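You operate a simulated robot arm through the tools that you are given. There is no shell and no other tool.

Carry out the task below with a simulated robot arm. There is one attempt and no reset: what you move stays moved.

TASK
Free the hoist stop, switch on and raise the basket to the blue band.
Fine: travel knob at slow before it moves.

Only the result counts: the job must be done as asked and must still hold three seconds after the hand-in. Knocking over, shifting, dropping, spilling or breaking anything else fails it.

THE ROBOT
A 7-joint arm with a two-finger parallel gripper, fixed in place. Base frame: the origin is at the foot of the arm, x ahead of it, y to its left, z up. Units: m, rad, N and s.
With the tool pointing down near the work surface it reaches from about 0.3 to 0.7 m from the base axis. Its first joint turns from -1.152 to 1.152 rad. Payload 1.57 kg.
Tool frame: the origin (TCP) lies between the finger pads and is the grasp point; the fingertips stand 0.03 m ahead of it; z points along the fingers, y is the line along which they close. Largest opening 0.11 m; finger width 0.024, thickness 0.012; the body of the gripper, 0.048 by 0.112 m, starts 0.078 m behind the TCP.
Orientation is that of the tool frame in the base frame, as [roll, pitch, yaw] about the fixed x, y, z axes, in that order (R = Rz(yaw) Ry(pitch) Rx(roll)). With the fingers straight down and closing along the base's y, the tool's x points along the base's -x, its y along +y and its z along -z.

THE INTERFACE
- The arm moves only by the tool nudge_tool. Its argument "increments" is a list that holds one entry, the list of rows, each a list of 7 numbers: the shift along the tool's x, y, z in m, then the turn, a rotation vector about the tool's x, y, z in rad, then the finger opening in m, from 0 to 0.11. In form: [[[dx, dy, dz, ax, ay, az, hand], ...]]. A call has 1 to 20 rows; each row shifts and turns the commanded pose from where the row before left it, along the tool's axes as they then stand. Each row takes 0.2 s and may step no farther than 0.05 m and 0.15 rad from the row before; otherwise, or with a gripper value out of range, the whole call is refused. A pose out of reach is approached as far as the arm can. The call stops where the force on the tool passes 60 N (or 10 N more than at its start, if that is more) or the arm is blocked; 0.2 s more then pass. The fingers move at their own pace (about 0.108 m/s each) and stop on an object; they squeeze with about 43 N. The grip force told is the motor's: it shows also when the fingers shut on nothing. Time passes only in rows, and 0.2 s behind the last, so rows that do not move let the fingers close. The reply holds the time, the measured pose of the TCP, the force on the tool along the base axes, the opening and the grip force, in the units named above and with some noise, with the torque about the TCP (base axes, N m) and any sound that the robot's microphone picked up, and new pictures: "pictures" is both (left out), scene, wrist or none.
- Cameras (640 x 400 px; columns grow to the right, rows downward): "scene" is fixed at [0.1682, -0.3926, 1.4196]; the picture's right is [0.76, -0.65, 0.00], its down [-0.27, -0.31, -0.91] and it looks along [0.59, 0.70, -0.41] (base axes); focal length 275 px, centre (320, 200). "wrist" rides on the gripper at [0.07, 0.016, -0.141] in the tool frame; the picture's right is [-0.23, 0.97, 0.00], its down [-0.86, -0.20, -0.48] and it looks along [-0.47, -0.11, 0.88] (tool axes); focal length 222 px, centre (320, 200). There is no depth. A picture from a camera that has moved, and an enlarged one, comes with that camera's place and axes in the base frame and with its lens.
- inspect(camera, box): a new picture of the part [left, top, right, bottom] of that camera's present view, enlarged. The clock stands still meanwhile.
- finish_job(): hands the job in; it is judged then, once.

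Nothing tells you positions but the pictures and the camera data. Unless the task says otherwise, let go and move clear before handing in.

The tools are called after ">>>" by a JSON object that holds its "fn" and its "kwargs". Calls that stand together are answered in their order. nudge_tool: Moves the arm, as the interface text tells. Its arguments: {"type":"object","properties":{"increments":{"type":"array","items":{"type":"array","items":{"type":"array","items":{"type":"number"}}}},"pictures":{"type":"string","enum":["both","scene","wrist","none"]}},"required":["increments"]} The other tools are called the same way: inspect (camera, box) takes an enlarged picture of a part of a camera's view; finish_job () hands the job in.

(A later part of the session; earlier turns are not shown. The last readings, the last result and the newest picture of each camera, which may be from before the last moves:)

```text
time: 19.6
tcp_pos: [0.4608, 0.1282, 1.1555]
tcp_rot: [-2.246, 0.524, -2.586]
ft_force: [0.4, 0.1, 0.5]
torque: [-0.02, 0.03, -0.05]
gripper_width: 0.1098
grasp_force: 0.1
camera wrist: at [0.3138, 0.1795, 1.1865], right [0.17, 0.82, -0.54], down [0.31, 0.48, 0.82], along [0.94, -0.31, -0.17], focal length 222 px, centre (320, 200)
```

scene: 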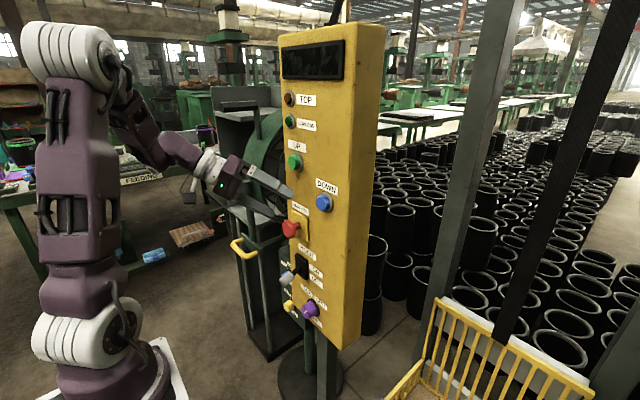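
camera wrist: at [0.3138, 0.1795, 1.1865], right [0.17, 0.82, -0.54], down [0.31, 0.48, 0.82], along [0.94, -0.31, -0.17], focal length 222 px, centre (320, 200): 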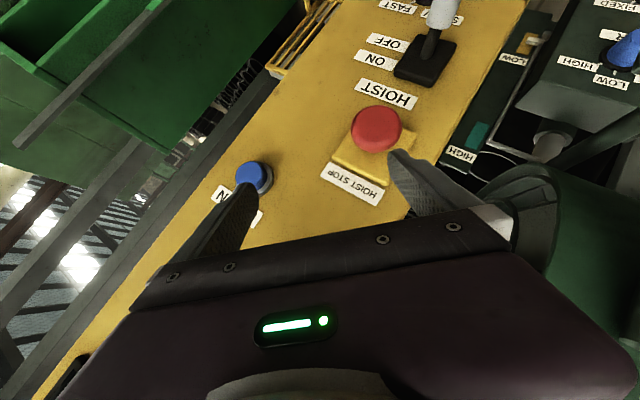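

The arm took this orientation cleanly. Now I'll shift to the start of the approach line, about 6 cm back from the stop along the tool axis.

>>> {"fn": "nudge_tool", "kwargs": {"increments": [[[0.0127, 0.0274, 0.0048, 0, 0, 0, 0.11], [0.0127, 0.0274, 0.0048, 0, 0, 0, 0.11], [0, 0, 0, 0, 0, 0, 0.11]]]}}

```text
time: 20.4
tcp_pos: [0.4489, 0.1523, 1.1016]
tcp_rot: [-2.248, 0.524, -2.589]
ft_force: [0.3, 0.3, 0.7]
torque: [0.0, 0.0, -0.02]
gripper_width: 0.1102
grasp_force: 0.0
camera wrist: at [0.3012, 0.2035, 1.1309], right [0.17, 0.82, -0.54], down [0.31, 0.48, 0.82], along [0.94, -0.3, -0.17], focal length 222 px, centre (320, 200)
```

scene: 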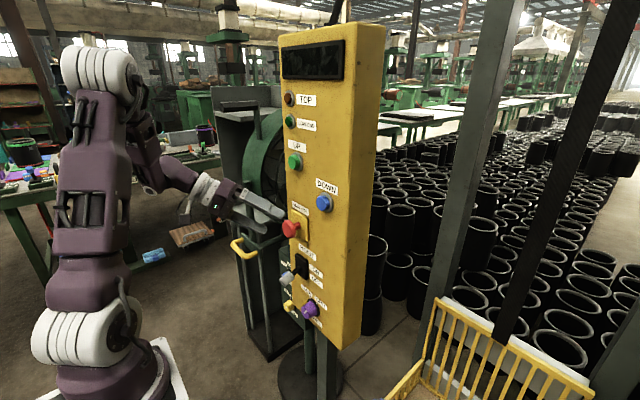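
wrist: 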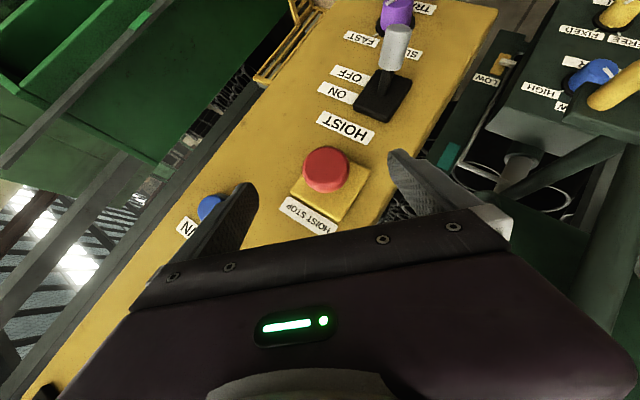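

>>> {"fn": "nudge_tool", "kwargs": {"increments": [[[0, 0.001, 0.02, 0, 0, 0, 0.11], [0, 0.001, 0.02, 0, 0, 0, 0.11], [0, 0.001, 0.02, 0, 0, 0, 0.11], [0, 0, 0, 0, 0, 0, 0.11]]]}}

>>> {"fn": "inspect", "kwargs": {"camera": "scene", "box": [245, 190, 335, 260]}}

```text
time: 21.4
tcp_pos: [0.4889, 0.1245, 1.0653]
tcp_rot: [-2.248, 0.524, -2.587]
ft_force: [0.1, -0.7, -0.8]
torque: [0.0, -0.01, 0.01]
gripper_width: 0.11
grasp_force: 0.0
camera wrist: at [0.3427, 0.1751, 1.0964], right [0.17, 0.82, -0.54], down [0.31, 0.48, 0.82], along [0.94, -0.3, -0.17], focal length 222 px, centre (320, 200)
```

scene: 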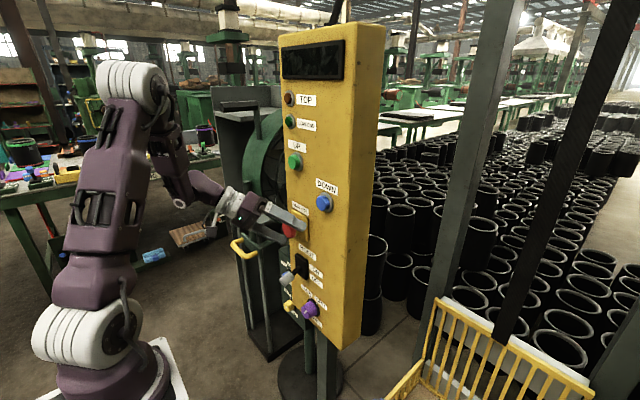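
wrist: 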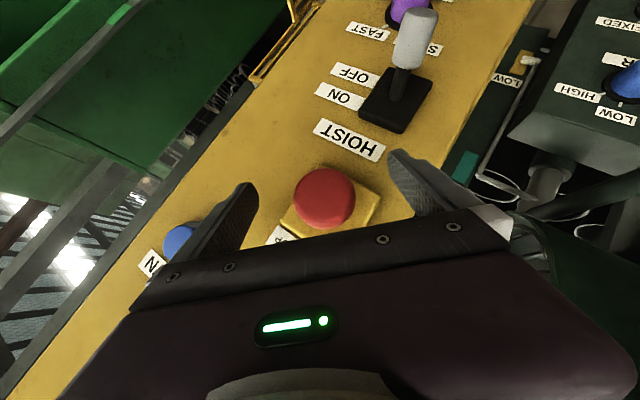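

```text
5.71 times, centred on (290, 225) of scene
camera zoom: at [0.1682, -0.3927, 1.4196], right [0.76, -0.65, 0.0], down [-0.27, -0.31, -0.91], along [0.59, 0.7, -0.41], focal length 1573 px, centre (491, 57)
```

zoom: 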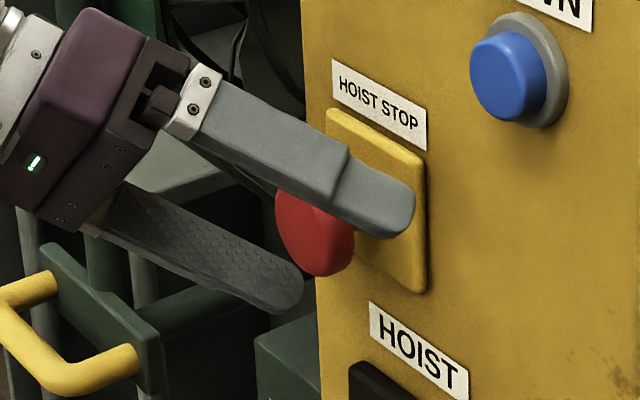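

The fingers straddle the stop head well, with the head centred between them. I'll close on it gently.

>>> {"fn": "nudge_tool", "kwargs": {"increments": [[[0, 0, 0, 0, 0, 0, 0.07], [0, 0, 0, 0, 0, 0, 0.04], [0, 0, 0, 0, 0, 0, 0.03], [0, 0, 0, 0, 0, 0, 0.03], [0, 0, 0, 0, 0, 0, 0.03]]]}}

>>> {"fn": "inspect", "kwargs": {"camera": "scene", "box": [245, 190, 335, 260]}}

```text
time: 22.6
tcp_pos: [0.4894, 0.1253, 1.0649]
tcp_rot: [-2.251, 0.522, -2.586]
ft_force: [-0.3, 9.4, -18.5]
torque: [-0.11, 0.27, 0.2]
gripper_width: 0.0466
grasp_force: 44.8
camera wrist: at [0.3425, 0.1759, 1.0961], right [0.17, 0.82, -0.54], down [0.31, 0.48, 0.82], along [0.94, -0.3, -0.17], focal length 222 px, centre (320, 200)
```

scene: 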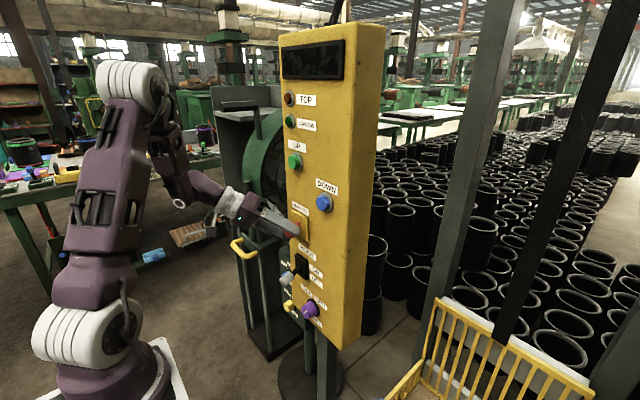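
wrist: 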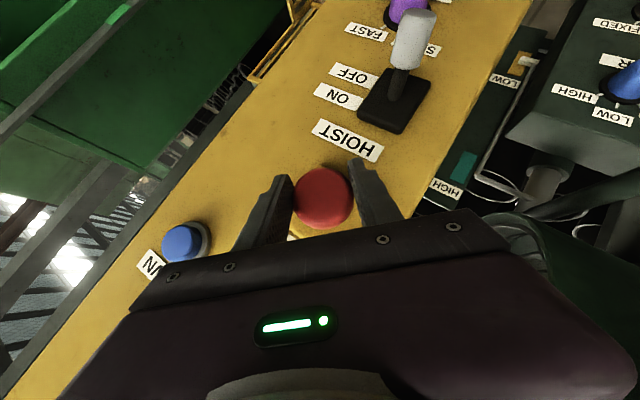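

```text
5.71 times, centred on (290, 225) of scene
camera zoom: at [0.1685, -0.3923, 1.4196], right [0.76, -0.65, 0.0], down [-0.27, -0.31, -0.91], along [0.59, 0.7, -0.41], focal length 1573 px, centre (491, 57)
```

zoom: 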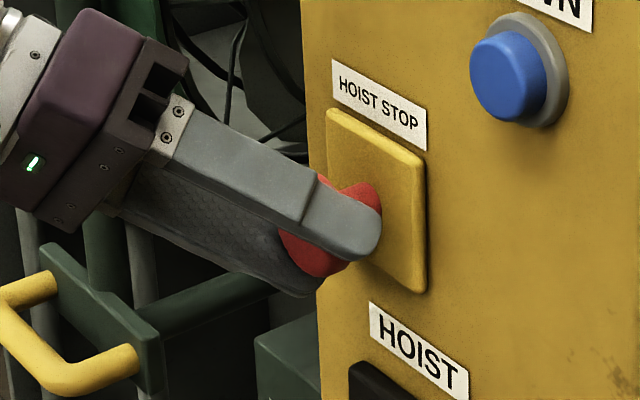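

The grip is firm at 46.6 mm, but with a ~20 N side load along the closing axis. I'll recentre by a millimetre or two before twisting.

>>> {"fn": "nudge_tool", "kwargs": {"increments": [[[0, 0.001, 0, 0, 0, 0, 0.03], [0, 0.001, 0, 0, 0, 0, 0.03]]], "pictures": "none"}}

```text
time: 23.2
tcp_pos: [0.4902, 0.1252, 1.065]
tcp_rot: [-2.248, 0.526, -2.588]
ft_force: [-3.6, 3.6, -7.4]
torque: [-0.35, 0.42, 0.33]
gripper_width: 0.0465
grasp_force: 44.8
```

>>> {"fn": "nudge_tool", "kwargs": {"increments": [[[0, 0.0008, 0, 0, 0, 0, 0.03], [0, 0, 0, -0.0441, 0, 0.0406, 0.03], [0, 0, 0, -0.0441, 0, 0.0406, 0.03], [0, 0, 0, -0.0441, 0, 0.0406, 0.03]]], "pictures": "none"}}

```text
time: 24.2
tcp_pos: [0.4883, 0.1259, 1.066]
tcp_rot: [-2.434, 0.615, -2.692]
ft_force: [-0.6, -12.8, 11.8]
torque: [-0.56, -0.21, -0.35]
gripper_width: 0.0469
grasp_force: 44.8
```

There is mild resistance of −0.56 N·m after a 10° clockwise turn. I'll continue in the same sense and watch torque and sound.

>>> {"fn": "nudge_tool", "kwargs": {"increments": [[[0, 0, 0, -0.0441, 0, 0.0406, 0.03], [0, 0, 0, -0.0441, 0, 0.0406, 0.03], [0, 0, 0, -0.0441, 0, 0.0406, 0.03], [0, 0, 0, 0, 0, 0, 0.03]]], "pictures": "none"}}

```text
time: 25.2
tcp_pos: [0.4882, 0.1254, 1.0665]
tcp_rot: [-2.639, 0.685, -2.816]
ft_force: [-1.4, -19.4, 19.9]
torque: [-0.49, -0.39, 0.07]
gripper_width: 0.0467
grasp_force: 44.8
```

>>> {"fn": "nudge_tool", "kwargs": {"increments": [[[0, -0.0015, 0, -0.0441, 0, 0.0406, 0.03], [0, -0.001, 0, -0.0441, 0, 0.0406, 0.03], [0, 0, 0, -0.0441, 0, 0.0406, 0.03], [0, 0, 0, 0, 0, 0, 0.03]]], "pictures": "both"}}

>>> {"fn": "inspect", "kwargs": {"camera": "scene", "box": [245, 190, 335, 260]}}

```text
time: 26.2
tcp_pos: [0.4896, 0.1255, 1.0667]
tcp_rot: [-2.874, 0.727, -2.964]
ft_force: [0.5, -10.6, 6.6]
torque: [0.16, -0.41, 0.17]
gripper_width: 0.0464
grasp_force: 45.0
camera wrist: at [0.342, 0.1528, 1.1177], right [0.17, 0.98, -0.04], down [0.3, -0.01, 0.95], along [0.94, -0.17, -0.3], focal length 222 px, centre (320, 200)
```

scene: 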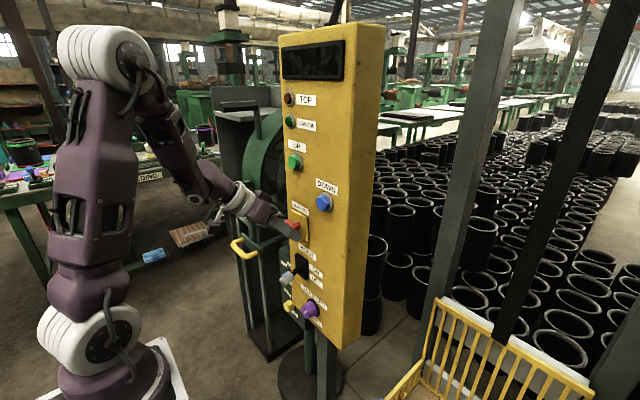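
wrist: 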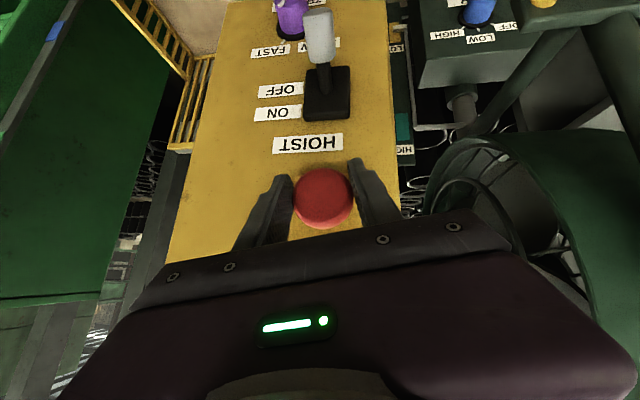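

```text
5.71 times, centred on (290, 225) of scene
camera zoom: at [0.168, -0.393, 1.4195], right [0.76, -0.65, 0.0], down [-0.27, -0.31, -0.91], along [0.59, 0.7, -0.41], focal length 1573 px, centre (491, 57)
```

zoom: 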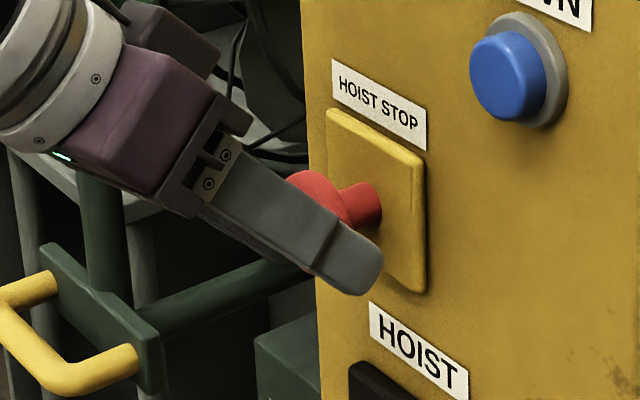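

The resisting torque has dropped from −0.49 to about +0.16 N·m after ~31°. It may have passed a detent or simply slipped. I'll turn a little further and watch.

>>> {"fn": "nudge_tool", "kwargs": {"increments": [[[0, 0, 0, -0.0441, 0, 0.0406, 0.03], [0, 0, 0, -0.0441, 0, 0.0406, 0.03]]], "pictures": "none"}}

>>> {"fn": "nudge_tool", "kwargs": {"increments": [[[0, -0.0008, 0, -0.0441, 0, 0.0406, 0.03], [0, 0, 0, -0.0441, 0, 0.0406, 0.03]]], "pictures": "none"}}

```text
time: 26.8
tcp_pos: [0.4886, 0.125, 1.0665]
tcp_rot: [-3.035, 0.743, -3.071]
ft_force: [-0.7, -7.3, 3.9]
torque: [-0.96, -0.16, 0.12]
gripper_width: 0.0467
grasp_force: 45.1
```

```text
time: 27.4
tcp_pos: [0.4892, 0.1245, 1.0651]
tcp_rot: [3.087, 0.74, 3.104]
ft_force: [0.2, 5.6, -10.7]
torque: [-0.47, 0.27, 0.34]
gripper_width: 0.0464
grasp_force: 44.7
```

The torque is wavering, so I can't tell slip from rotation. I'll open, back off and compare the head's position with before.

>>> {"fn": "nudge_tool", "kwargs": {"increments": [[[0, 0, 0, 0, 0, 0, 0.11], [0, 0, 0, 0, 0, 0, 0.11], [0, 0, -0.02, 0, 0, 0, 0.11], [0, 0, -0.03, 0, 0, 0, 0.11], [0, 0, -0.03, 0, 0, 0, 0.11], [0, 0, 0, 0, 0, 0, 0.11]]]}}

>>> {"fn": "inspect", "kwargs": {"camera": "scene", "box": [265, 205, 325, 260]}}

>>> {"fn": "inspect", "kwargs": {"camera": "wrist", "box": [270, 70, 380, 210]}}

```text
time: 28.8
tcp_pos: [0.4627, 0.1238, 1.1096]
tcp_rot: [3.076, 0.752, 3.095]
ft_force: [-0.5, -0.8, 0.2]
torque: [0.0, -0.02, 0.0]
gripper_width: 0.1101
grasp_force: 0.1
out of reach, approached as far as the arm can: row 4, 5
camera wrist: at [0.315, 0.1389, 1.165], right [0.17, 0.96, 0.2], down [0.3, -0.24, 0.92], along [0.94, -0.1, -0.33], focal length 222 px, centre (320, 200)
```

scene: 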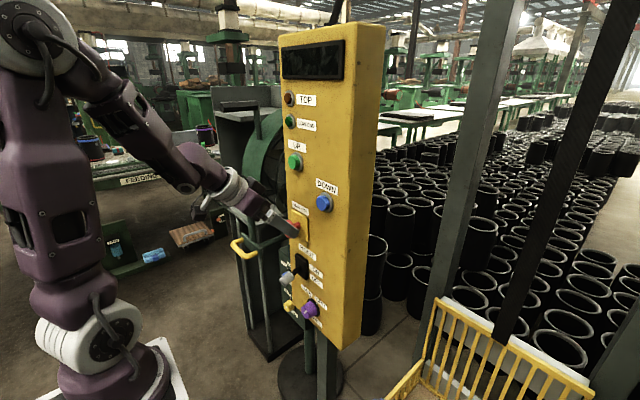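
wrist: 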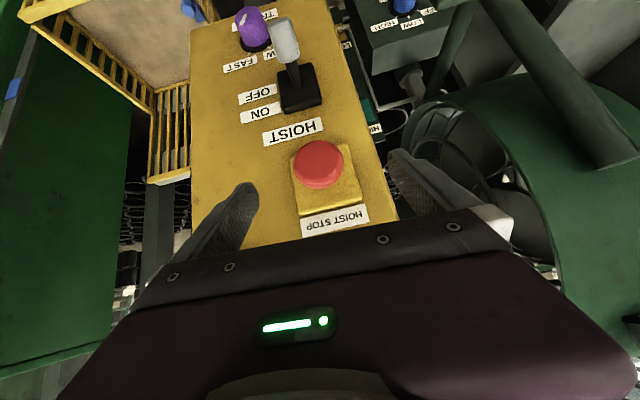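

```text
7.27 times, centred on (295, 232) of scene
camera zoom: at [0.1681, -0.3927, 1.4196], right [0.76, -0.65, 0.0], down [-0.27, -0.31, -0.91], along [0.59, 0.7, -0.41], focal length 2002 px, centre (502, -36)
```

zoom: 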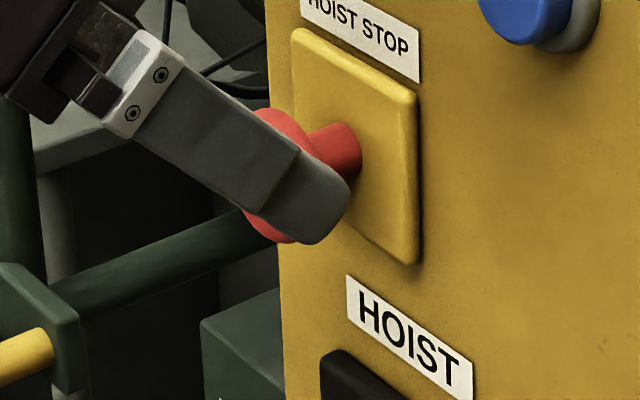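

```text
2.86 times, centred on (325, 140) of wrist
camera zoom: at [0.315, 0.1389, 1.165], right [0.17, 0.96, 0.2], down [0.3, -0.24, 0.92], along [0.94, -0.1, -0.33], focal length 635 px, centre (306, 371)
```

zoom: 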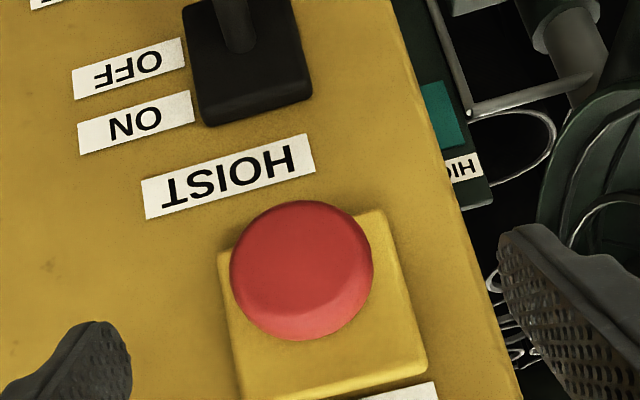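

The head looks exactly where it was, so a clockwise twist of 45° produced no visible pop-out. I'll return to the swung-out orientation, which has more room, and re-grip to test a pull and a counter-clockwise twist.

>>> {"fn": "nudge_tool", "kwargs": {"increments": [[[-0.016, 0, -0.02, 0, 0, 0, 0.11], [-0.016, 0, -0.02, 0, 0, 0, 0.11], [0, 0, 0, 0.1103, 0, -0.1017, 0.11], [0, 0, 0, 0.1103, 0, -0.1017, 0.11], [0, 0, 0, 0.1103, 0, -0.1017, 0.11], [0, 0, 0, 0.1103, 0, -0.1017, 0.11], [0, 0, 0, 0.1103, 0, -0.1017, 0.11], [0, 0, 0, 0, 0, 0, 0.11]]], "pictures": "wrist"}}

```text
time: 30.6
tcp_pos: [0.4447, 0.1206, 1.1624]
tcp_rot: [-2.275, 0.539, -2.6]
ft_force: [-0.2, 1.0, 1.0]
torque: [-0.02, 0.03, 0.02]
gripper_width: 0.1101
grasp_force: 0.0
camera wrist: at [0.2981, 0.1703, 1.1931], right [0.17, 0.84, -0.52], down [0.3, 0.46, 0.84], along [0.94, -0.3, -0.18], focal length 222 px, centre (320, 200)
```

wrist: 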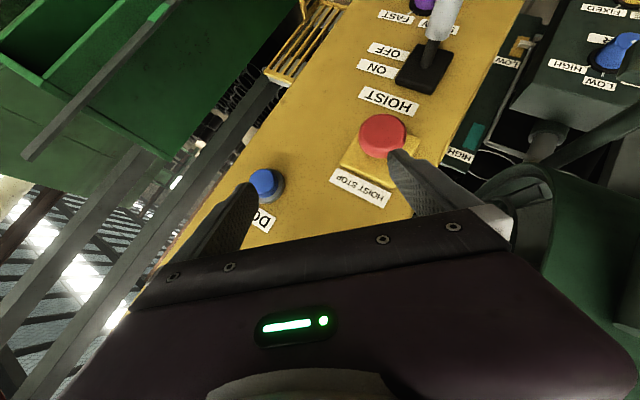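

>>> {"fn": "nudge_tool", "kwargs": {"increments": [[[0.0071, 0.0333, 0.011, 0, 0, 0, 0.11], [0.0071, 0.0333, 0.011, 0, 0, 0, 0.11], [0, 0, 0.02, 0, 0, 0, 0.11], [0, 0, 0.02, 0, 0, 0, 0.11], [0, 0, 0.02, 0, 0, 0, 0.11], [0, 0, 0, 0, 0, 0, 0.11]]], "pictures": "wrist"}}

```text
time: 32.0
tcp_pos: [0.4898, 0.1238, 1.0623]
tcp_rot: [-2.277, 0.54, -2.604]
ft_force: [-0.2, 0.5, 0.2]
torque: [0.01, 0.01, 0.0]
gripper_width: 0.1102
grasp_force: 0.0
camera wrist: at [0.3432, 0.1743, 1.0949], right [0.17, 0.84, -0.52], down [0.31, 0.46, 0.84], along [0.94, -0.3, -0.18], focal length 222 px, centre (320, 200)
```

wrist: 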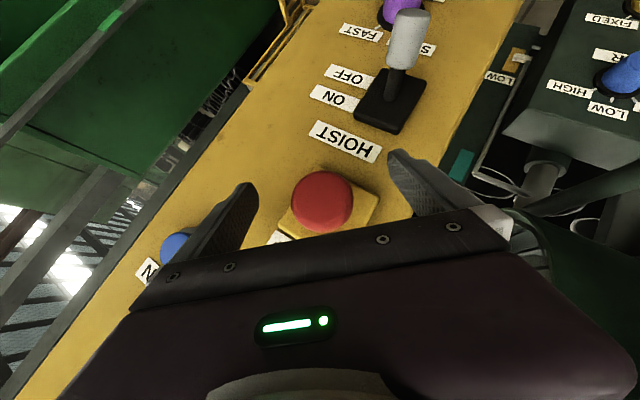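

>>> {"fn": "nudge_tool", "kwargs": {"increments": [[[-0.0024, -0.0012, -0.0026, 0, 0, 0, 0.08], [0, 0, 0, 0, 0, 0, 0.05], [0, 0, 0, 0, 0, 0, 0.03], [0, 0, 0, 0, 0, 0, 0.03], [0, 0, 0, 0, 0, 0, 0.03]]], "pictures": "none"}}

>>> {"fn": "nudge_tool", "kwargs": {"increments": [[[0.00147, 0, -0.00136, 0, 0, 0, 0.03], [0.00147, 0, -0.00136, 0, 0, 0, 0.03]]], "pictures": "none"}}

```text
time: 33.2
tcp_pos: [0.4903, 0.1261, 1.066]
tcp_rot: [-2.28, 0.539, -2.602]
ft_force: [0.7, 7.2, -10.1]
torque: [-0.09, 0.13, 0.01]
gripper_width: 0.0465
grasp_force: 44.9
```

```text
time: 33.8
tcp_pos: [0.4856, 0.127, 1.0681]
tcp_rot: [-2.281, 0.539, -2.601]
ft_force: [2.4, 9.1, -17.4]
torque: [-0.18, 0.15, 0.43]
gripper_width: 0.0467
grasp_force: 45.4
```

>>> {"fn": "nudge_tool", "kwargs": {"increments": [[[0.00147, 0, -0.00136, 0, 0, 0, 0.03], [0.00147, 0, -0.00136, 0, 0, 0, 0.03], [0, 0, 0, 0, 0, 0, 0.03]]], "pictures": "both"}}

>>> {"fn": "inspect", "kwargs": {"camera": "scene", "box": [265, 205, 325, 260]}}

```text
time: 34.6
tcp_pos: [0.4817, 0.1268, 1.0673]
tcp_rot: [-2.28, 0.537, -2.601]
ft_force: [-1.0, 10.8, -22.8]
torque: [-0.5, 0.36, 0.18]
gripper_width: 0.0468
grasp_force: 44.8
heard: click
camera wrist: at [0.3349, 0.1761, 1.0989], right [0.17, 0.84, -0.52], down [0.31, 0.46, 0.84], along [0.94, -0.3, -0.18], focal length 222 px, centre (320, 200)
```

scene: 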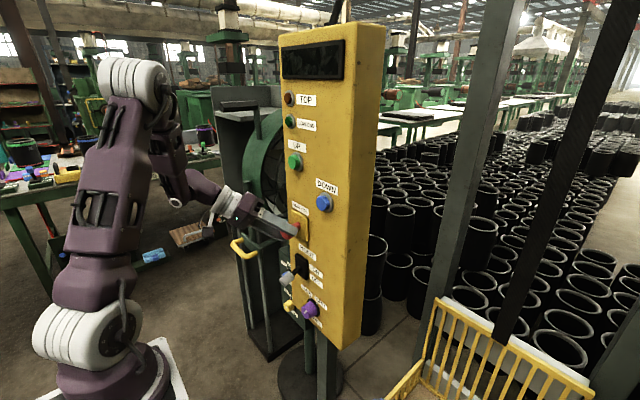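
wrist: 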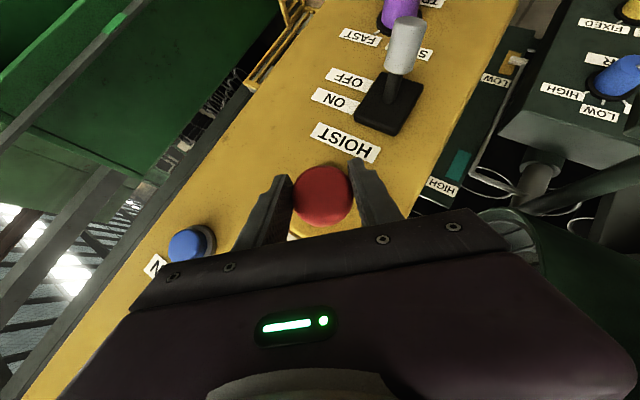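

```text
7.27 times, centred on (295, 232) of scene
camera zoom: at [0.1685, -0.3922, 1.4196], right [0.76, -0.65, 0.0], down [-0.27, -0.31, -0.91], along [0.59, 0.7, -0.41], focal length 2002 px, centre (502, -36)
```

zoom: 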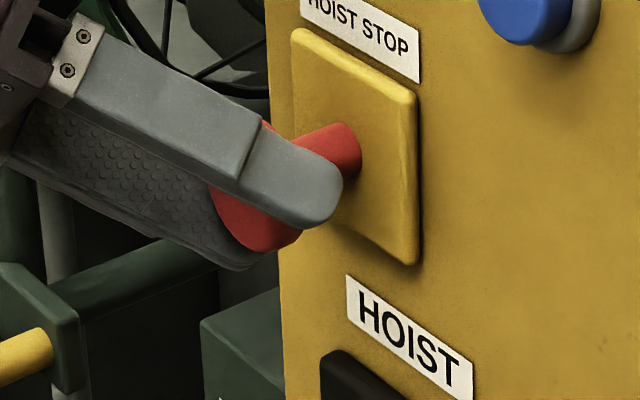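

A click was heard as the head came out about 8 mm, so the stop is a pull type and has released. I'll check that it's at its end, then open and back off.

>>> {"fn": "nudge_tool", "kwargs": {"increments": [[[0.0011, 0, -0.001, 0, 0, 0, 0.03], [0, 0, 0, 0, 0, 0, 0.03]]], "pictures": "none"}}

>>> {"fn": "nudge_tool", "kwargs": {"increments": [[[0, 0, 0, 0, 0, 0, 0.06], [0, 0, 0, 0, 0, 0, 0.11], [0, 0, 0, 0, 0, 0, 0.11], [0, 0, -0.02, 0, 0, 0, 0.11], [0, 0, -0.03, 0, 0, 0, 0.11], [0, 0, -0.03, 0, 0, 0, 0.11], [0, 0, 0, 0, 0, 0, 0.11]]], "pictures": "both"}}

>>> {"fn": "inspect", "kwargs": {"camera": "scene", "box": [265, 205, 325, 260]}}

```text
time: 35.2
tcp_pos: [0.48, 0.1262, 1.0677]
tcp_rot: [-2.283, 0.538, -2.603]
ft_force: [-0.8, 10.3, -24.6]
torque: [-0.39, 0.35, 0.21]
gripper_width: 0.0464
grasp_force: 44.5
```

```text
time: 36.8
tcp_pos: [0.4253, 0.1659, 1.1139]
tcp_rot: [-2.28, 0.54, -2.602]
ft_force: [-0.9, -0.4, 0.1]
torque: [-0.03, 0.01, 0.01]
gripper_width: 0.1098
grasp_force: 0.1
camera wrist: at [0.2796, 0.215, 1.1458], right [0.17, 0.84, -0.52], down [0.31, 0.46, 0.84], along [0.94, -0.3, -0.18], focal length 222 px, centre (320, 200)
```

scene: 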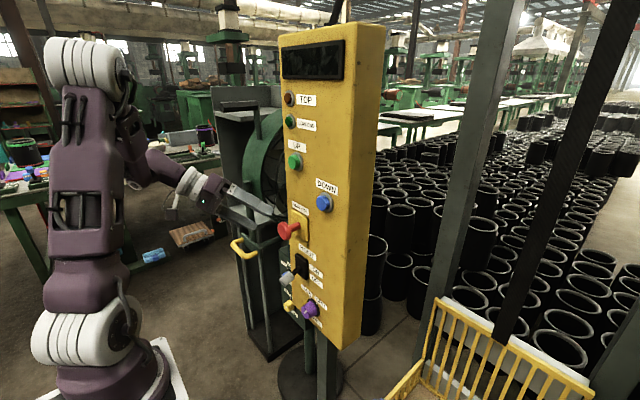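
wrist: 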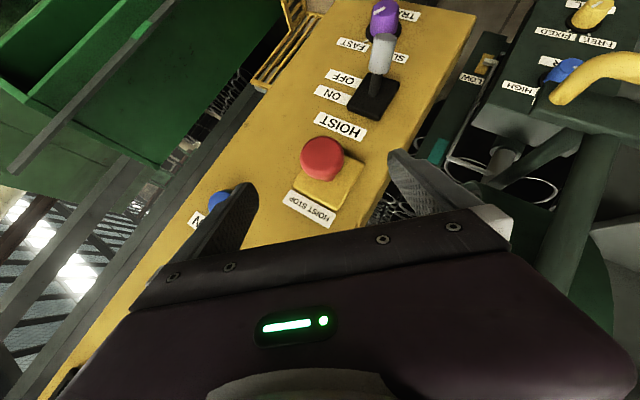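

```text
7.27 times, centred on (295, 232) of scene
camera zoom: at [0.1681, -0.3926, 1.4196], right [0.76, -0.65, 0.0], down [-0.27, -0.31, -0.91], along [0.59, 0.7, -0.41], focal length 2002 px, centre (502, -36)
```

zoom: 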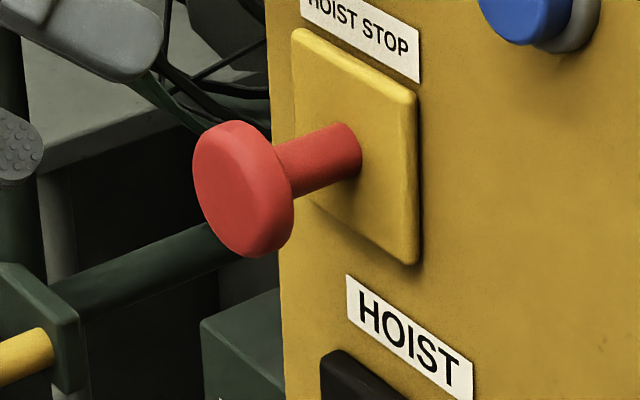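

The stop stays pulled out, so that step is done. Next is the travel knob at about (0.51, 0.07, 0.84). I'll descend in front of the panel at x≈0.415, clear of the protruding stop and lever.

>>> {"fn": "nudge_tool", "kwargs": {"increments": [[[0.0279, 0.0142, 0.0278, 0, 0, 0, 0.11], [0.0279, 0.0142, 0.0278, 0, 0, 0, 0.11], [0.0279, 0.0142, 0.0278, 0, 0, 0, 0.11], [0, 0, 0, 0, 0, 0, 0.11]]], "pictures": "both"}}

```text
time: 37.8
tcp_pos: [0.4227, 0.121, 0.9928]
tcp_rot: [-2.277, 0.54, -2.604]
ft_force: [-0.2, 0.0, 0.9]
torque: [0.02, 0.03, -0.03]
gripper_width: 0.1096
grasp_force: 0.0
camera wrist: at [0.2762, 0.172, 1.0253], right [0.17, 0.84, -0.52], down [0.31, 0.46, 0.84], along [0.94, -0.3, -0.18], focal length 222 px, centre (320, 200)
```

scene: 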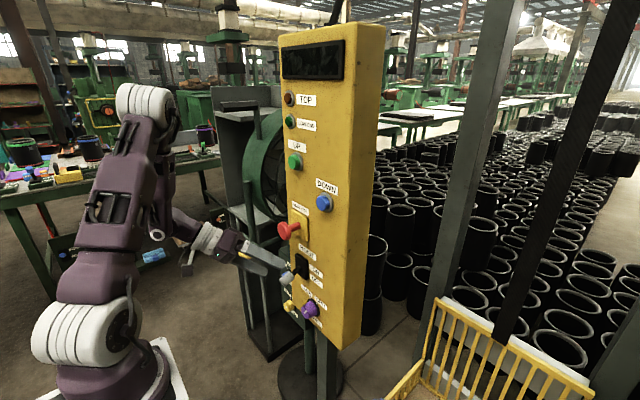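
wrist: 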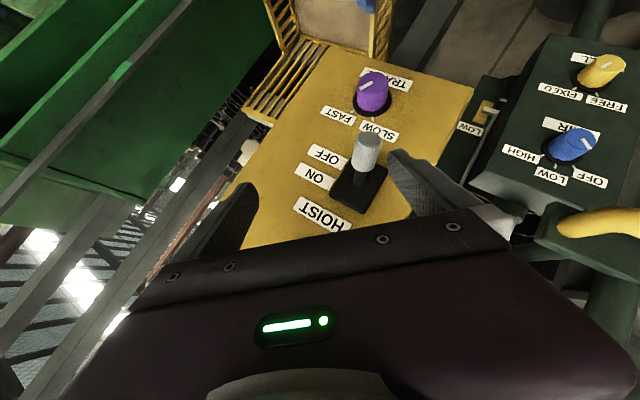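

>>> {"fn": "nudge_tool", "kwargs": {"increments": [[[0.0279, 0.0142, 0.0278, 0, 0, 0, 0.11], [0.0279, 0.0142, 0.0278, 0, 0, 0, 0.11], [0.0279, 0.0142, 0.0278, 0, 0, 0, 0.11], [0, 0, 0, 0, 0, 0, 0.11]]], "pictures": "both"}}

```text
time: 38.8
tcp_pos: [0.4242, 0.0913, 0.8809]
tcp_rot: [-2.28, 0.538, -2.604]
ft_force: [0.7, -0.3, 0.7]
torque: [0.03, 0.03, 0.01]
gripper_width: 0.1103
grasp_force: 0.1
out of reach, approached as far as the arm can: row 1, 2
camera wrist: at [0.2785, 0.1404, 0.9132], right [0.17, 0.84, -0.52], down [0.31, 0.46, 0.84], along [0.94, -0.3, -0.18], focal length 222 px, centre (320, 200)
```

scene: 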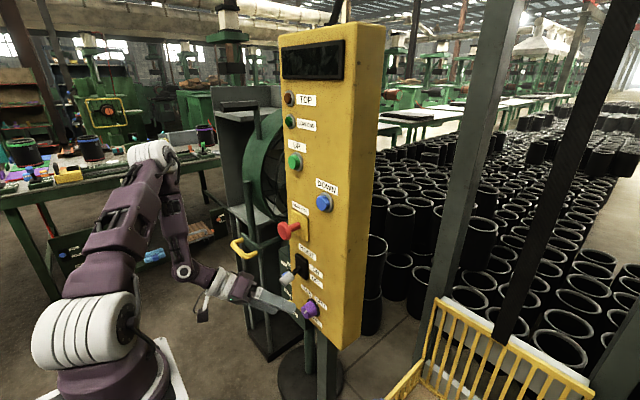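
wrist: 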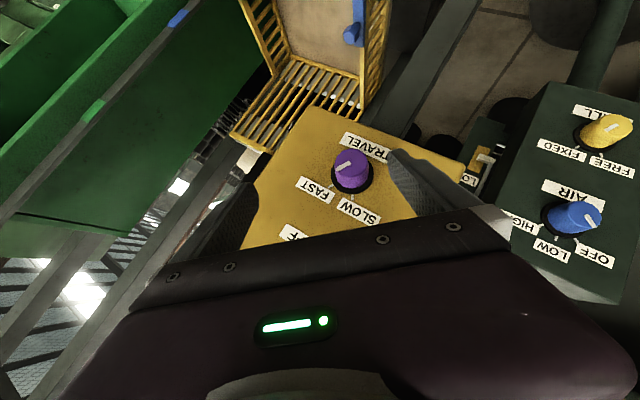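

Now the knob is in clear view, with its pointer at FAST. I'll level the tool here in free space.

>>> {"fn": "nudge_tool", "kwargs": {"increments": [[[0, 0, 0, 0, -0.12, 0, 0.11], [0, 0, 0, 0, -0.12, 0, 0.11], [0, 0, 0, 0, -0.12, 0, 0.11], [0, 0, 0, 0, -0.12, 0, 0.11], [0, 0, 0, 0, -0.12, 0, 0.11], [0, 0, 0, 0, -0.12, 0, 0.11], [0, 0, 0, 0, -0.106, 0, 0.11], [0, 0, 0, 0, 0, 0, 0.11]]], "pictures": "both"}}

```text
time: 40.4
tcp_pos: [0.5097, 0.1392, 0.8691]
tcp_rot: [-1.594, 0.849, -1.616]
ft_force: [-42.3, -27.6, 27.7]
torque: [2.92, 0.81, 3.97]
gripper_width: 0.11
grasp_force: 0.1
out of reach, approached as far as the arm can: row 1, 2, 3, 5, 6, 7
stopped in row 8: the force on the tool passed its limit at 112 N (the readings are from after the stop); the commanded pose is now the measured one
camera wrist: at [0.3662, 0.1098, 0.8078], right [0.02, 0.88, -0.47], down [-0.45, 0.43, 0.78], along [0.89, 0.2, 0.41], focal length 222 px, centre (320, 200)
```

scene: 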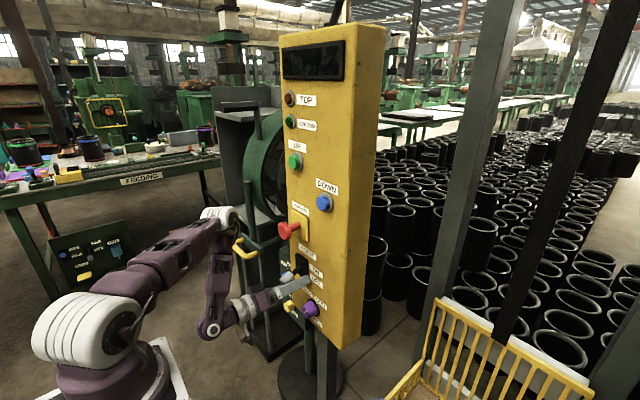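
wrist: 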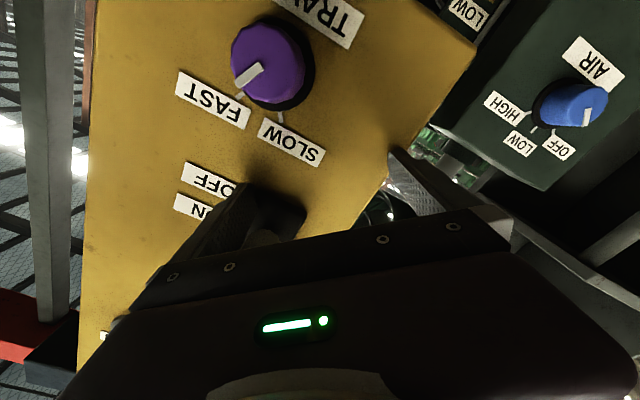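

The arm reconfigured abruptly and the fingers hit the panel face, so the call stopped. I'll back straight off in small steps, then check that nothing changed.

>>> {"fn": "nudge_tool", "kwargs": {"increments": [[[0, 0, -0.01, 0, 0, 0, 0.11]]], "pictures": "none"}}

>>> {"fn": "inspect", "kwargs": {"camera": "scene", "box": [260, 200, 350, 340]}}

>>> {"fn": "inspect", "kwargs": {"camera": "wrist", "box": [150, 50, 420, 260]}}

```text
time: 40.8
tcp_pos: [0.508, 0.1393, 0.8683]
tcp_rot: [-1.593, 0.85, -1.63]
ft_force: [-15.9, -18.2, 11.3]
torque: [1.82, 0.59, 1.96]
gripper_width: 0.1097
grasp_force: 0.1
out of reach, approached as far as the arm can: row 1
stopped in row 1: the force on the tool passed its limit at 72 N (the readings are from after the stop); the commanded pose is now the measured one
```

```text
2.86 times, centred on (305, 270) of scene
camera zoom: at [0.1676, -0.3932, 1.4195], right [0.76, -0.65, 0.0], down [-0.27, -0.31, -0.91], along [0.59, 0.7, -0.41], focal length 786 px, centre (363, 0)
```

zoom: 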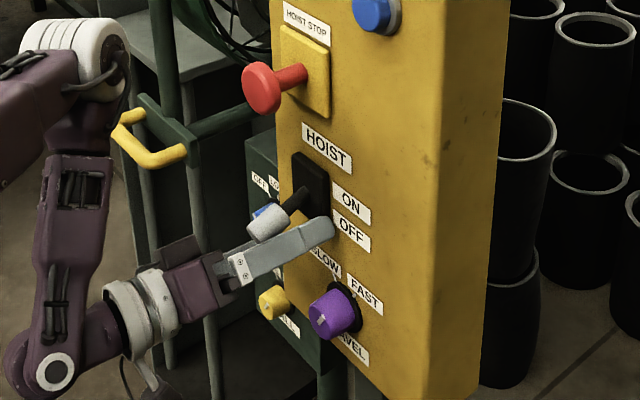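

```text
1.90 times, centred on (285, 155) of wrist
camera zoom: at [0.3651, 0.1114, 0.8073], right [0.03, 0.88, -0.47], down [-0.45, 0.43, 0.78], along [0.89, 0.19, 0.41], focal length 423 px, centre (387, 286)
```

zoom: 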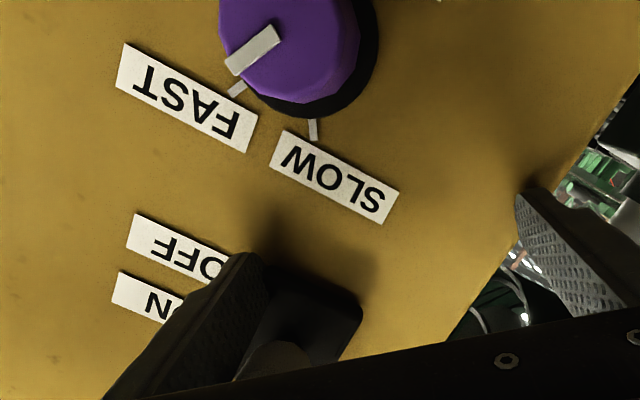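

A fingertip is touching the panel beside the lever, and the lever is still at OFF. I'll back away in very small steps.

>>> {"fn": "nudge_tool", "kwargs": {"increments": [[[0, 0, -0.003, 0, 0, 0, 0.11]]], "pictures": "none"}}

```text
time: 41.2
tcp_pos: [0.5079, 0.1387, 0.8698]
tcp_rot: [-1.591, 0.849, -1.628]
ft_force: [-19.5, -24.2, 13.2]
torque: [2.27, 0.37, 2.0]
gripper_width: 0.1099
grasp_force: 0.1
out of reach, approached as far as the arm can: row 1
```

>>> {"fn": "nudge_tool", "kwargs": {"increments": [[[0, 0, 0, 0, 0.05, 0, 0.11]]], "pictures": "none"}}

```text
time: 41.6
tcp_pos: [0.5079, 0.1377, 0.8691]
tcp_rot: [-1.65, 0.845, -1.709]
ft_force: [-38.5, -43.4, 12.9]
torque: [3.41, -1.16, 2.71]
gripper_width: 0.1102
grasp_force: 0.5
```

The tool is pressing toward +y against the lever side, so I'll undo that tilt and shift slightly toward −y and away from the panel.

>>> {"fn": "nudge_tool", "kwargs": {"increments": [[[0.004, -0.0045, 0, 0, -0.05, 0, 0.11]]], "pictures": "none"}}

```text
time: 42.0
tcp_pos: [0.5082, 0.1382, 0.8678]
tcp_rot: [-1.607, 0.843, -1.635]
ft_force: [-59.4, -22.4, 10.0]
torque: [-0.06, 1.46, 3.03]
gripper_width: 0.1078
grasp_force: 0.1
out of reach, approached as far as the arm can: row 1
```

>>> {"fn": "nudge_tool", "kwargs": {"increments": [[[0.008, 0, -0.004, 0, 0.06, 0, 0.105]]], "pictures": "none"}}

```text
time: 42.4
tcp_pos: [0.5083, 0.1347, 0.8643]
tcp_rot: [-1.652, 0.853, -1.705]
ft_force: [-5.1, 15.4, 7.4]
torque: [0.11, 0.62, -1.34]
gripper_width: 0.1061
grasp_force: 0.8
```

That relieved the contact. I'll continue down-right and back with a gentle pitch-down.

>>> {"fn": "nudge_tool", "kwargs": {"increments": [[[0.004, 0, -0.008, 0, 0.05, 0, 0.105]]], "pictures": "none"}}

>>> {"fn": "nudge_tool", "kwargs": {"increments": [[[0.004, 0, -0.01, 0, 0.06, 0, 0.105]]], "pictures": "wrist"}}

```text
time: 42.8
tcp_pos: [0.5, 0.1282, 0.8609]
tcp_rot: [-1.716, 0.839, -1.793]
ft_force: [-0.1, 0.4, 0.1]
torque: [0.01, 0.0, -0.02]
gripper_width: 0.105
grasp_force: 0.1
```

```text
time: 43.2
tcp_pos: [0.4881, 0.1283, 0.8588]
tcp_rot: [-1.778, 0.83, -1.883]
ft_force: [0.0, 0.6, 0.5]
torque: [-0.01, 0.01, 0.01]
gripper_width: 0.1052
grasp_force: 0.1
camera wrist: at [0.3367, 0.117, 0.8153], right [0.07, 0.88, -0.48], down [-0.3, 0.47, 0.83], along [0.95, 0.08, 0.29], focal length 222 px, centre (320, 200)
```

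wrist: 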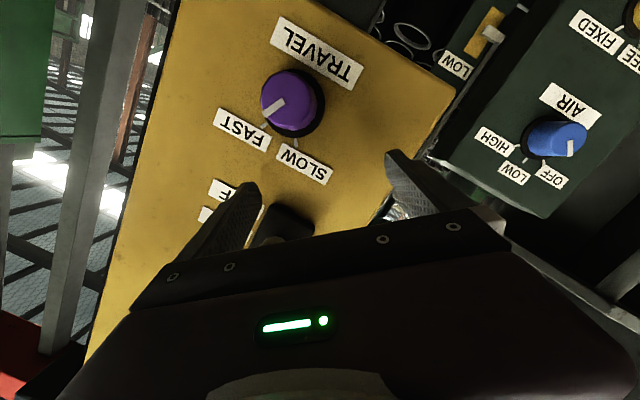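

Free of contact now. I'll keep backing off toward open space while pitching down a little.

>>> {"fn": "nudge_tool", "kwargs": {"increments": [[[0.003, -0.003, -0.012, 0, 0.04, 0, 0.11]]], "pictures": "none"}}

>>> {"fn": "nudge_tool", "kwargs": {"increments": [[[0.003, -0.003, -0.012, 0, 0.06, 0, 0.11]]], "pictures": "none"}}

>>> {"fn": "nudge_tool", "kwargs": {"increments": [[[0.002, -0.003, -0.01, 0, 0.06, 0, 0.11]]], "pictures": "both"}}

```text
time: 43.6
tcp_pos: [0.4766, 0.1239, 0.8599]
tcp_rot: [-1.822, 0.82, -1.937]
ft_force: [0.6, -0.1, 0.3]
torque: [0.02, 0.0, 0.0]
gripper_width: 0.1103
grasp_force: 0.1
```

```text
time: 44.0
tcp_pos: [0.4651, 0.1239, 0.8621]
tcp_rot: [-1.885, 0.802, -2.023]
ft_force: [-0.5, 0.5, 0.2]
torque: [-0.06, 0.0, -0.02]
gripper_width: 0.1102
grasp_force: 0.1
```

```text
time: 44.4
tcp_pos: [0.4531, 0.1227, 0.8647]
tcp_rot: [-1.942, 0.785, -2.104]
ft_force: [-0.4, 0.1, -0.6]
torque: [0.02, 0.0, 0.0]
gripper_width: 0.1101
grasp_force: 0.1
camera wrist: at [0.2974, 0.128, 0.8396], right [0.1, 0.87, -0.48], down [-0.14, 0.49, 0.86], along [0.98, -0.02, 0.17], focal length 222 px, centre (320, 200)
```

scene: 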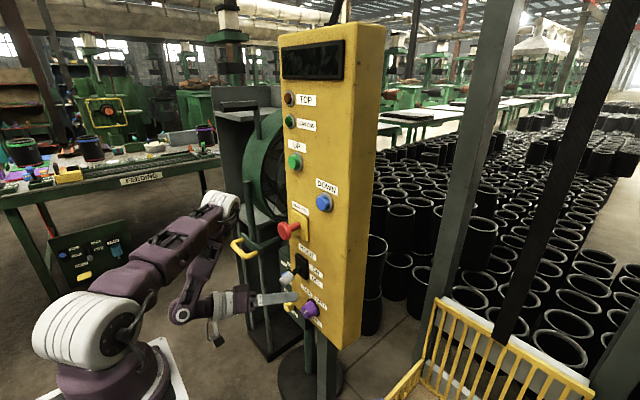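
wrist: 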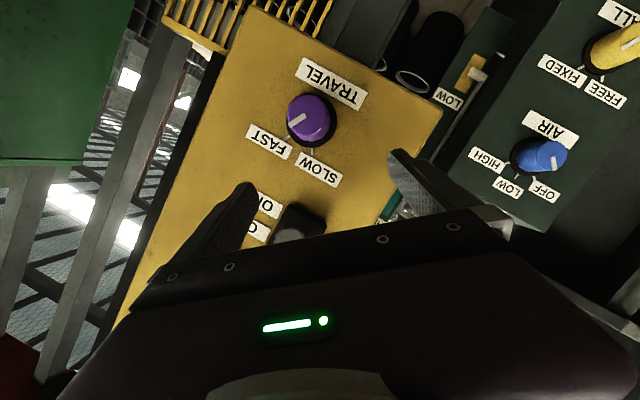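

Good, the arm is now in a workable posture with the tool about 21° off the panel normal. I'll refine the knob's position from both cameras.

>>> {"fn": "inspect", "kwargs": {"camera": "scene", "box": [270, 260, 350, 340]}}

>>> {"fn": "inspect", "kwargs": {"camera": "wrist", "box": [250, 60, 400, 200]}}

```text
5.00 times, centred on (310, 300) of scene
camera zoom: at [0.1682, -0.3927, 1.4196], right [0.76, -0.65, 0.0], down [-0.27, -0.31, -0.91], along [0.59, 0.7, -0.41], focal length 1376 px, centre (370, -300)
```

zoom: 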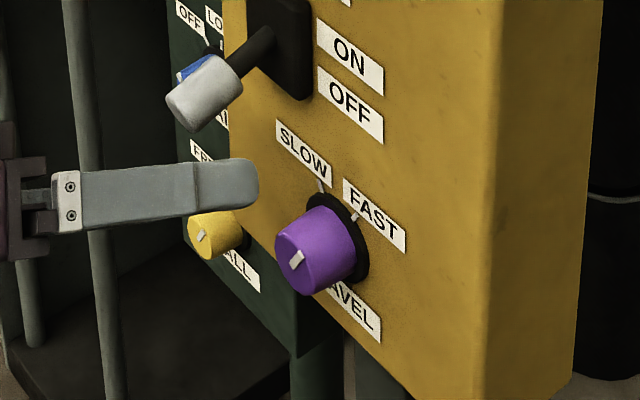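

```text
2.86 times, centred on (325, 130) of wrist
camera zoom: at [0.2974, 0.128, 0.8396], right [0.1, 0.87, -0.48], down [-0.14, 0.49, 0.86], along [0.98, -0.02, 0.17], focal length 635 px, centre (306, 400)
```

zoom: 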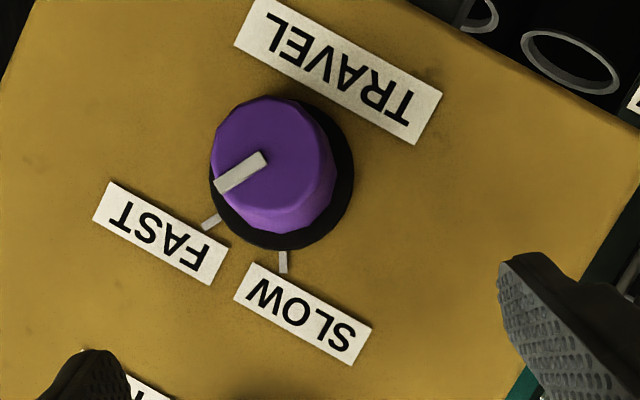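

Both cameras now agree: the knob axis is at y≈0.0757, z≈0.816, its face at x≈0.503, and its ticks are at ±30°. It needs a 60° counter-clockwise turn from FAST to SLOW. I'll shift in front of it in small steps.

>>> {"fn": "nudge_tool", "kwargs": {"increments": [[[0.017, -0.0009, 0.003, 0, 0, 0, 0.11], [0.017, -0.0009, 0.003, 0, 0, 0, 0.11]]], "pictures": "none"}}

>>> {"fn": "nudge_tool", "kwargs": {"increments": [[[0.017, -0.0009, 0.003, 0, 0, 0, 0.11], [0.017, -0.0009, 0.003, 0, 0, 0, 0.11]]], "pictures": "none"}}

```text
time: 45.0
tcp_pos: [0.4474, 0.0995, 0.8392]
tcp_rot: [-1.943, 0.785, -2.105]
ft_force: [0.1, -0.5, -0.3]
torque: [0.03, -0.04, -0.02]
gripper_width: 0.11
grasp_force: 0.0
```

```text
time: 45.6
tcp_pos: [0.4528, 0.0827, 0.8142]
tcp_rot: [-1.941, 0.782, -2.107]
ft_force: [-0.1, 1.1, 0.1]
torque: [-0.02, -0.02, 0.01]
gripper_width: 0.11
grasp_force: 0.0
out of reach, approached as far as the arm can: row 1, 2
```

>>> {"fn": "nudge_tool", "kwargs": {"increments": [[[-0.003, -0.0014, 0.0101, 0, 0, 0, 0.11], [-0.003, -0.0014, 0.0101, 0, 0, 0, 0.11]]], "pictures": "both"}}

```text
time: 46.2
tcp_pos: [0.4742, 0.0798, 0.814]
tcp_rot: [-1.942, 0.784, -2.103]
ft_force: [-0.1, 1.1, 0.0]
torque: [0.01, -0.01, 0.03]
gripper_width: 0.1099
grasp_force: 0.1
camera wrist: at [0.318, 0.0852, 0.7897], right [0.1, 0.87, -0.48], down [-0.14, 0.49, 0.86], along [0.98, -0.02, 0.18], focal length 222 px, centre (320, 200)
```

scene: 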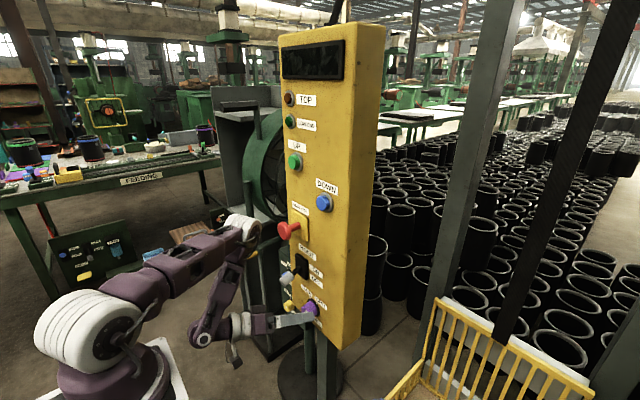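
wrist: 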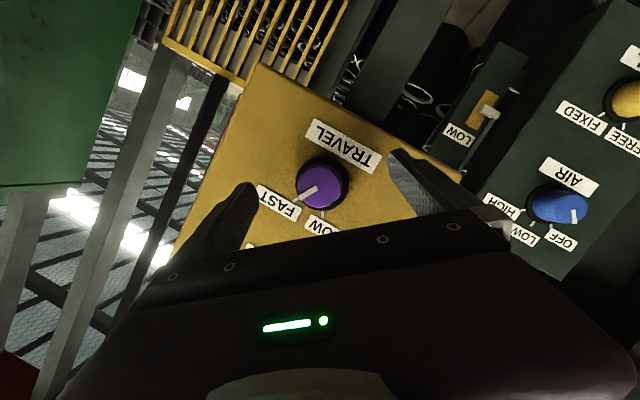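

The elbow is now quite far forward, close to the pulled-out stop and the cart handle. I'll check clearance before moving in.

>>> {"fn": "inspect", "kwargs": {"camera": "scene", "box": [180, 180, 340, 340]}}

>>> {"fn": "inspect", "kwargs": {"camera": "wrist", "box": [230, 120, 420, 240]}}

```text
2.50 times, centred on (260, 260) of scene
camera zoom: at [0.1681, -0.3926, 1.4196], right [0.76, -0.65, 0.0], down [-0.27, -0.31, -0.91], along [0.59, 0.7, -0.41], focal length 688 px, centre (470, 50)
```

zoom: 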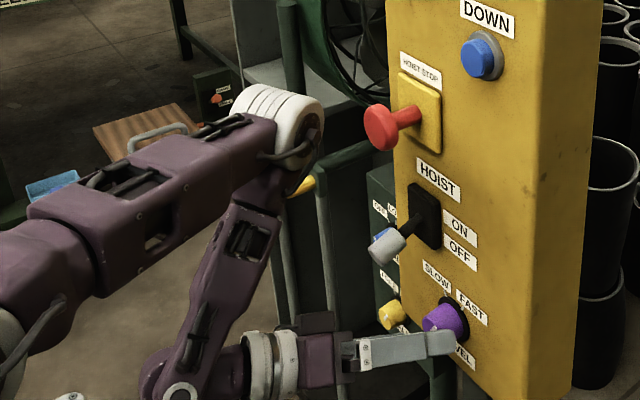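

```text
3.33 times, centred on (325, 180) of wrist
camera zoom: at [0.318, 0.0852, 0.7897], right [0.1, 0.87, -0.48], down [-0.14, 0.49, 0.86], along [0.98, -0.02, 0.18], focal length 740 px, centre (303, 267)
```

zoom: 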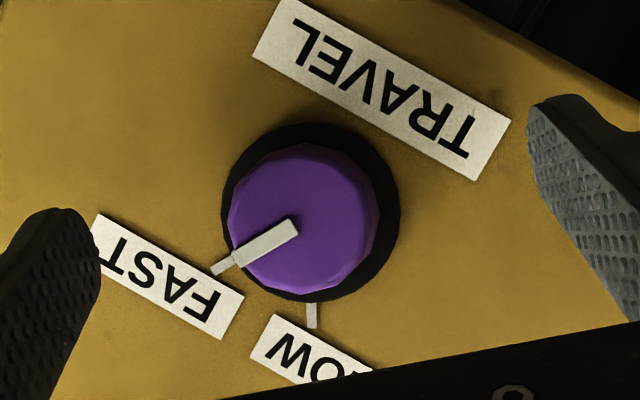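

There are about 4 cm between the elbow and the stop. I'll move the last 2 cm in toward the knob in two small steps.

>>> {"fn": "nudge_tool", "kwargs": {"increments": [[[-0.002, -0.0012, 0.0105, 0, 0, 0, 0.11], [-0.002, -0.0012, 0.0105, 0, 0, 0, 0.11]]], "pictures": "wrist"}}

>>> {"fn": "inspect", "kwargs": {"camera": "scene", "box": [180, 180, 340, 340]}}

```text
time: 46.8
tcp_pos: [0.4948, 0.0746, 0.8125]
tcp_rot: [-1.941, 0.785, -2.101]
ft_force: [-0.6, -0.4, -0.7]
torque: [-0.03, 0.01, -0.02]
gripper_width: 0.11
grasp_force: 0.1
camera wrist: at [0.3391, 0.0811, 0.7886], right [0.1, 0.87, -0.48], down [-0.14, 0.49, 0.86], along [0.98, -0.02, 0.18], focal length 222 px, centre (320, 200)
```

wrist: 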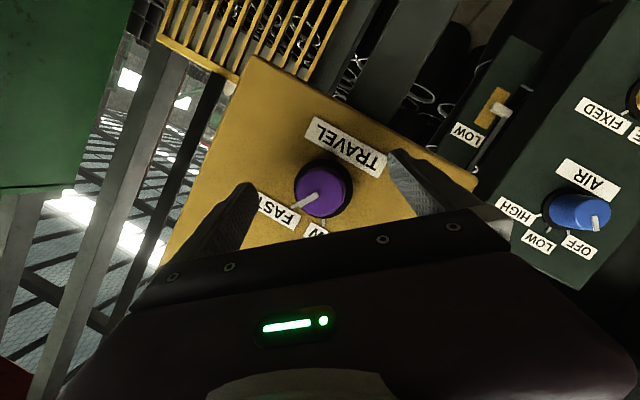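

```text
2.50 times, centred on (260, 260) of scene
camera zoom: at [0.1681, -0.3926, 1.4196], right [0.76, -0.65, 0.0], down [-0.27, -0.31, -0.91], along [0.59, 0.7, -0.41], focal length 688 px, centre (470, 50)
```

zoom: 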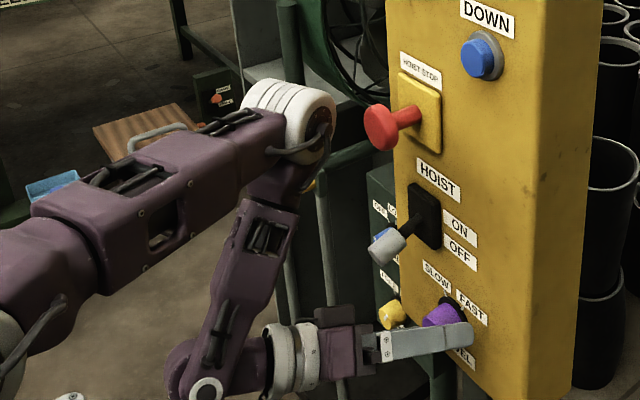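

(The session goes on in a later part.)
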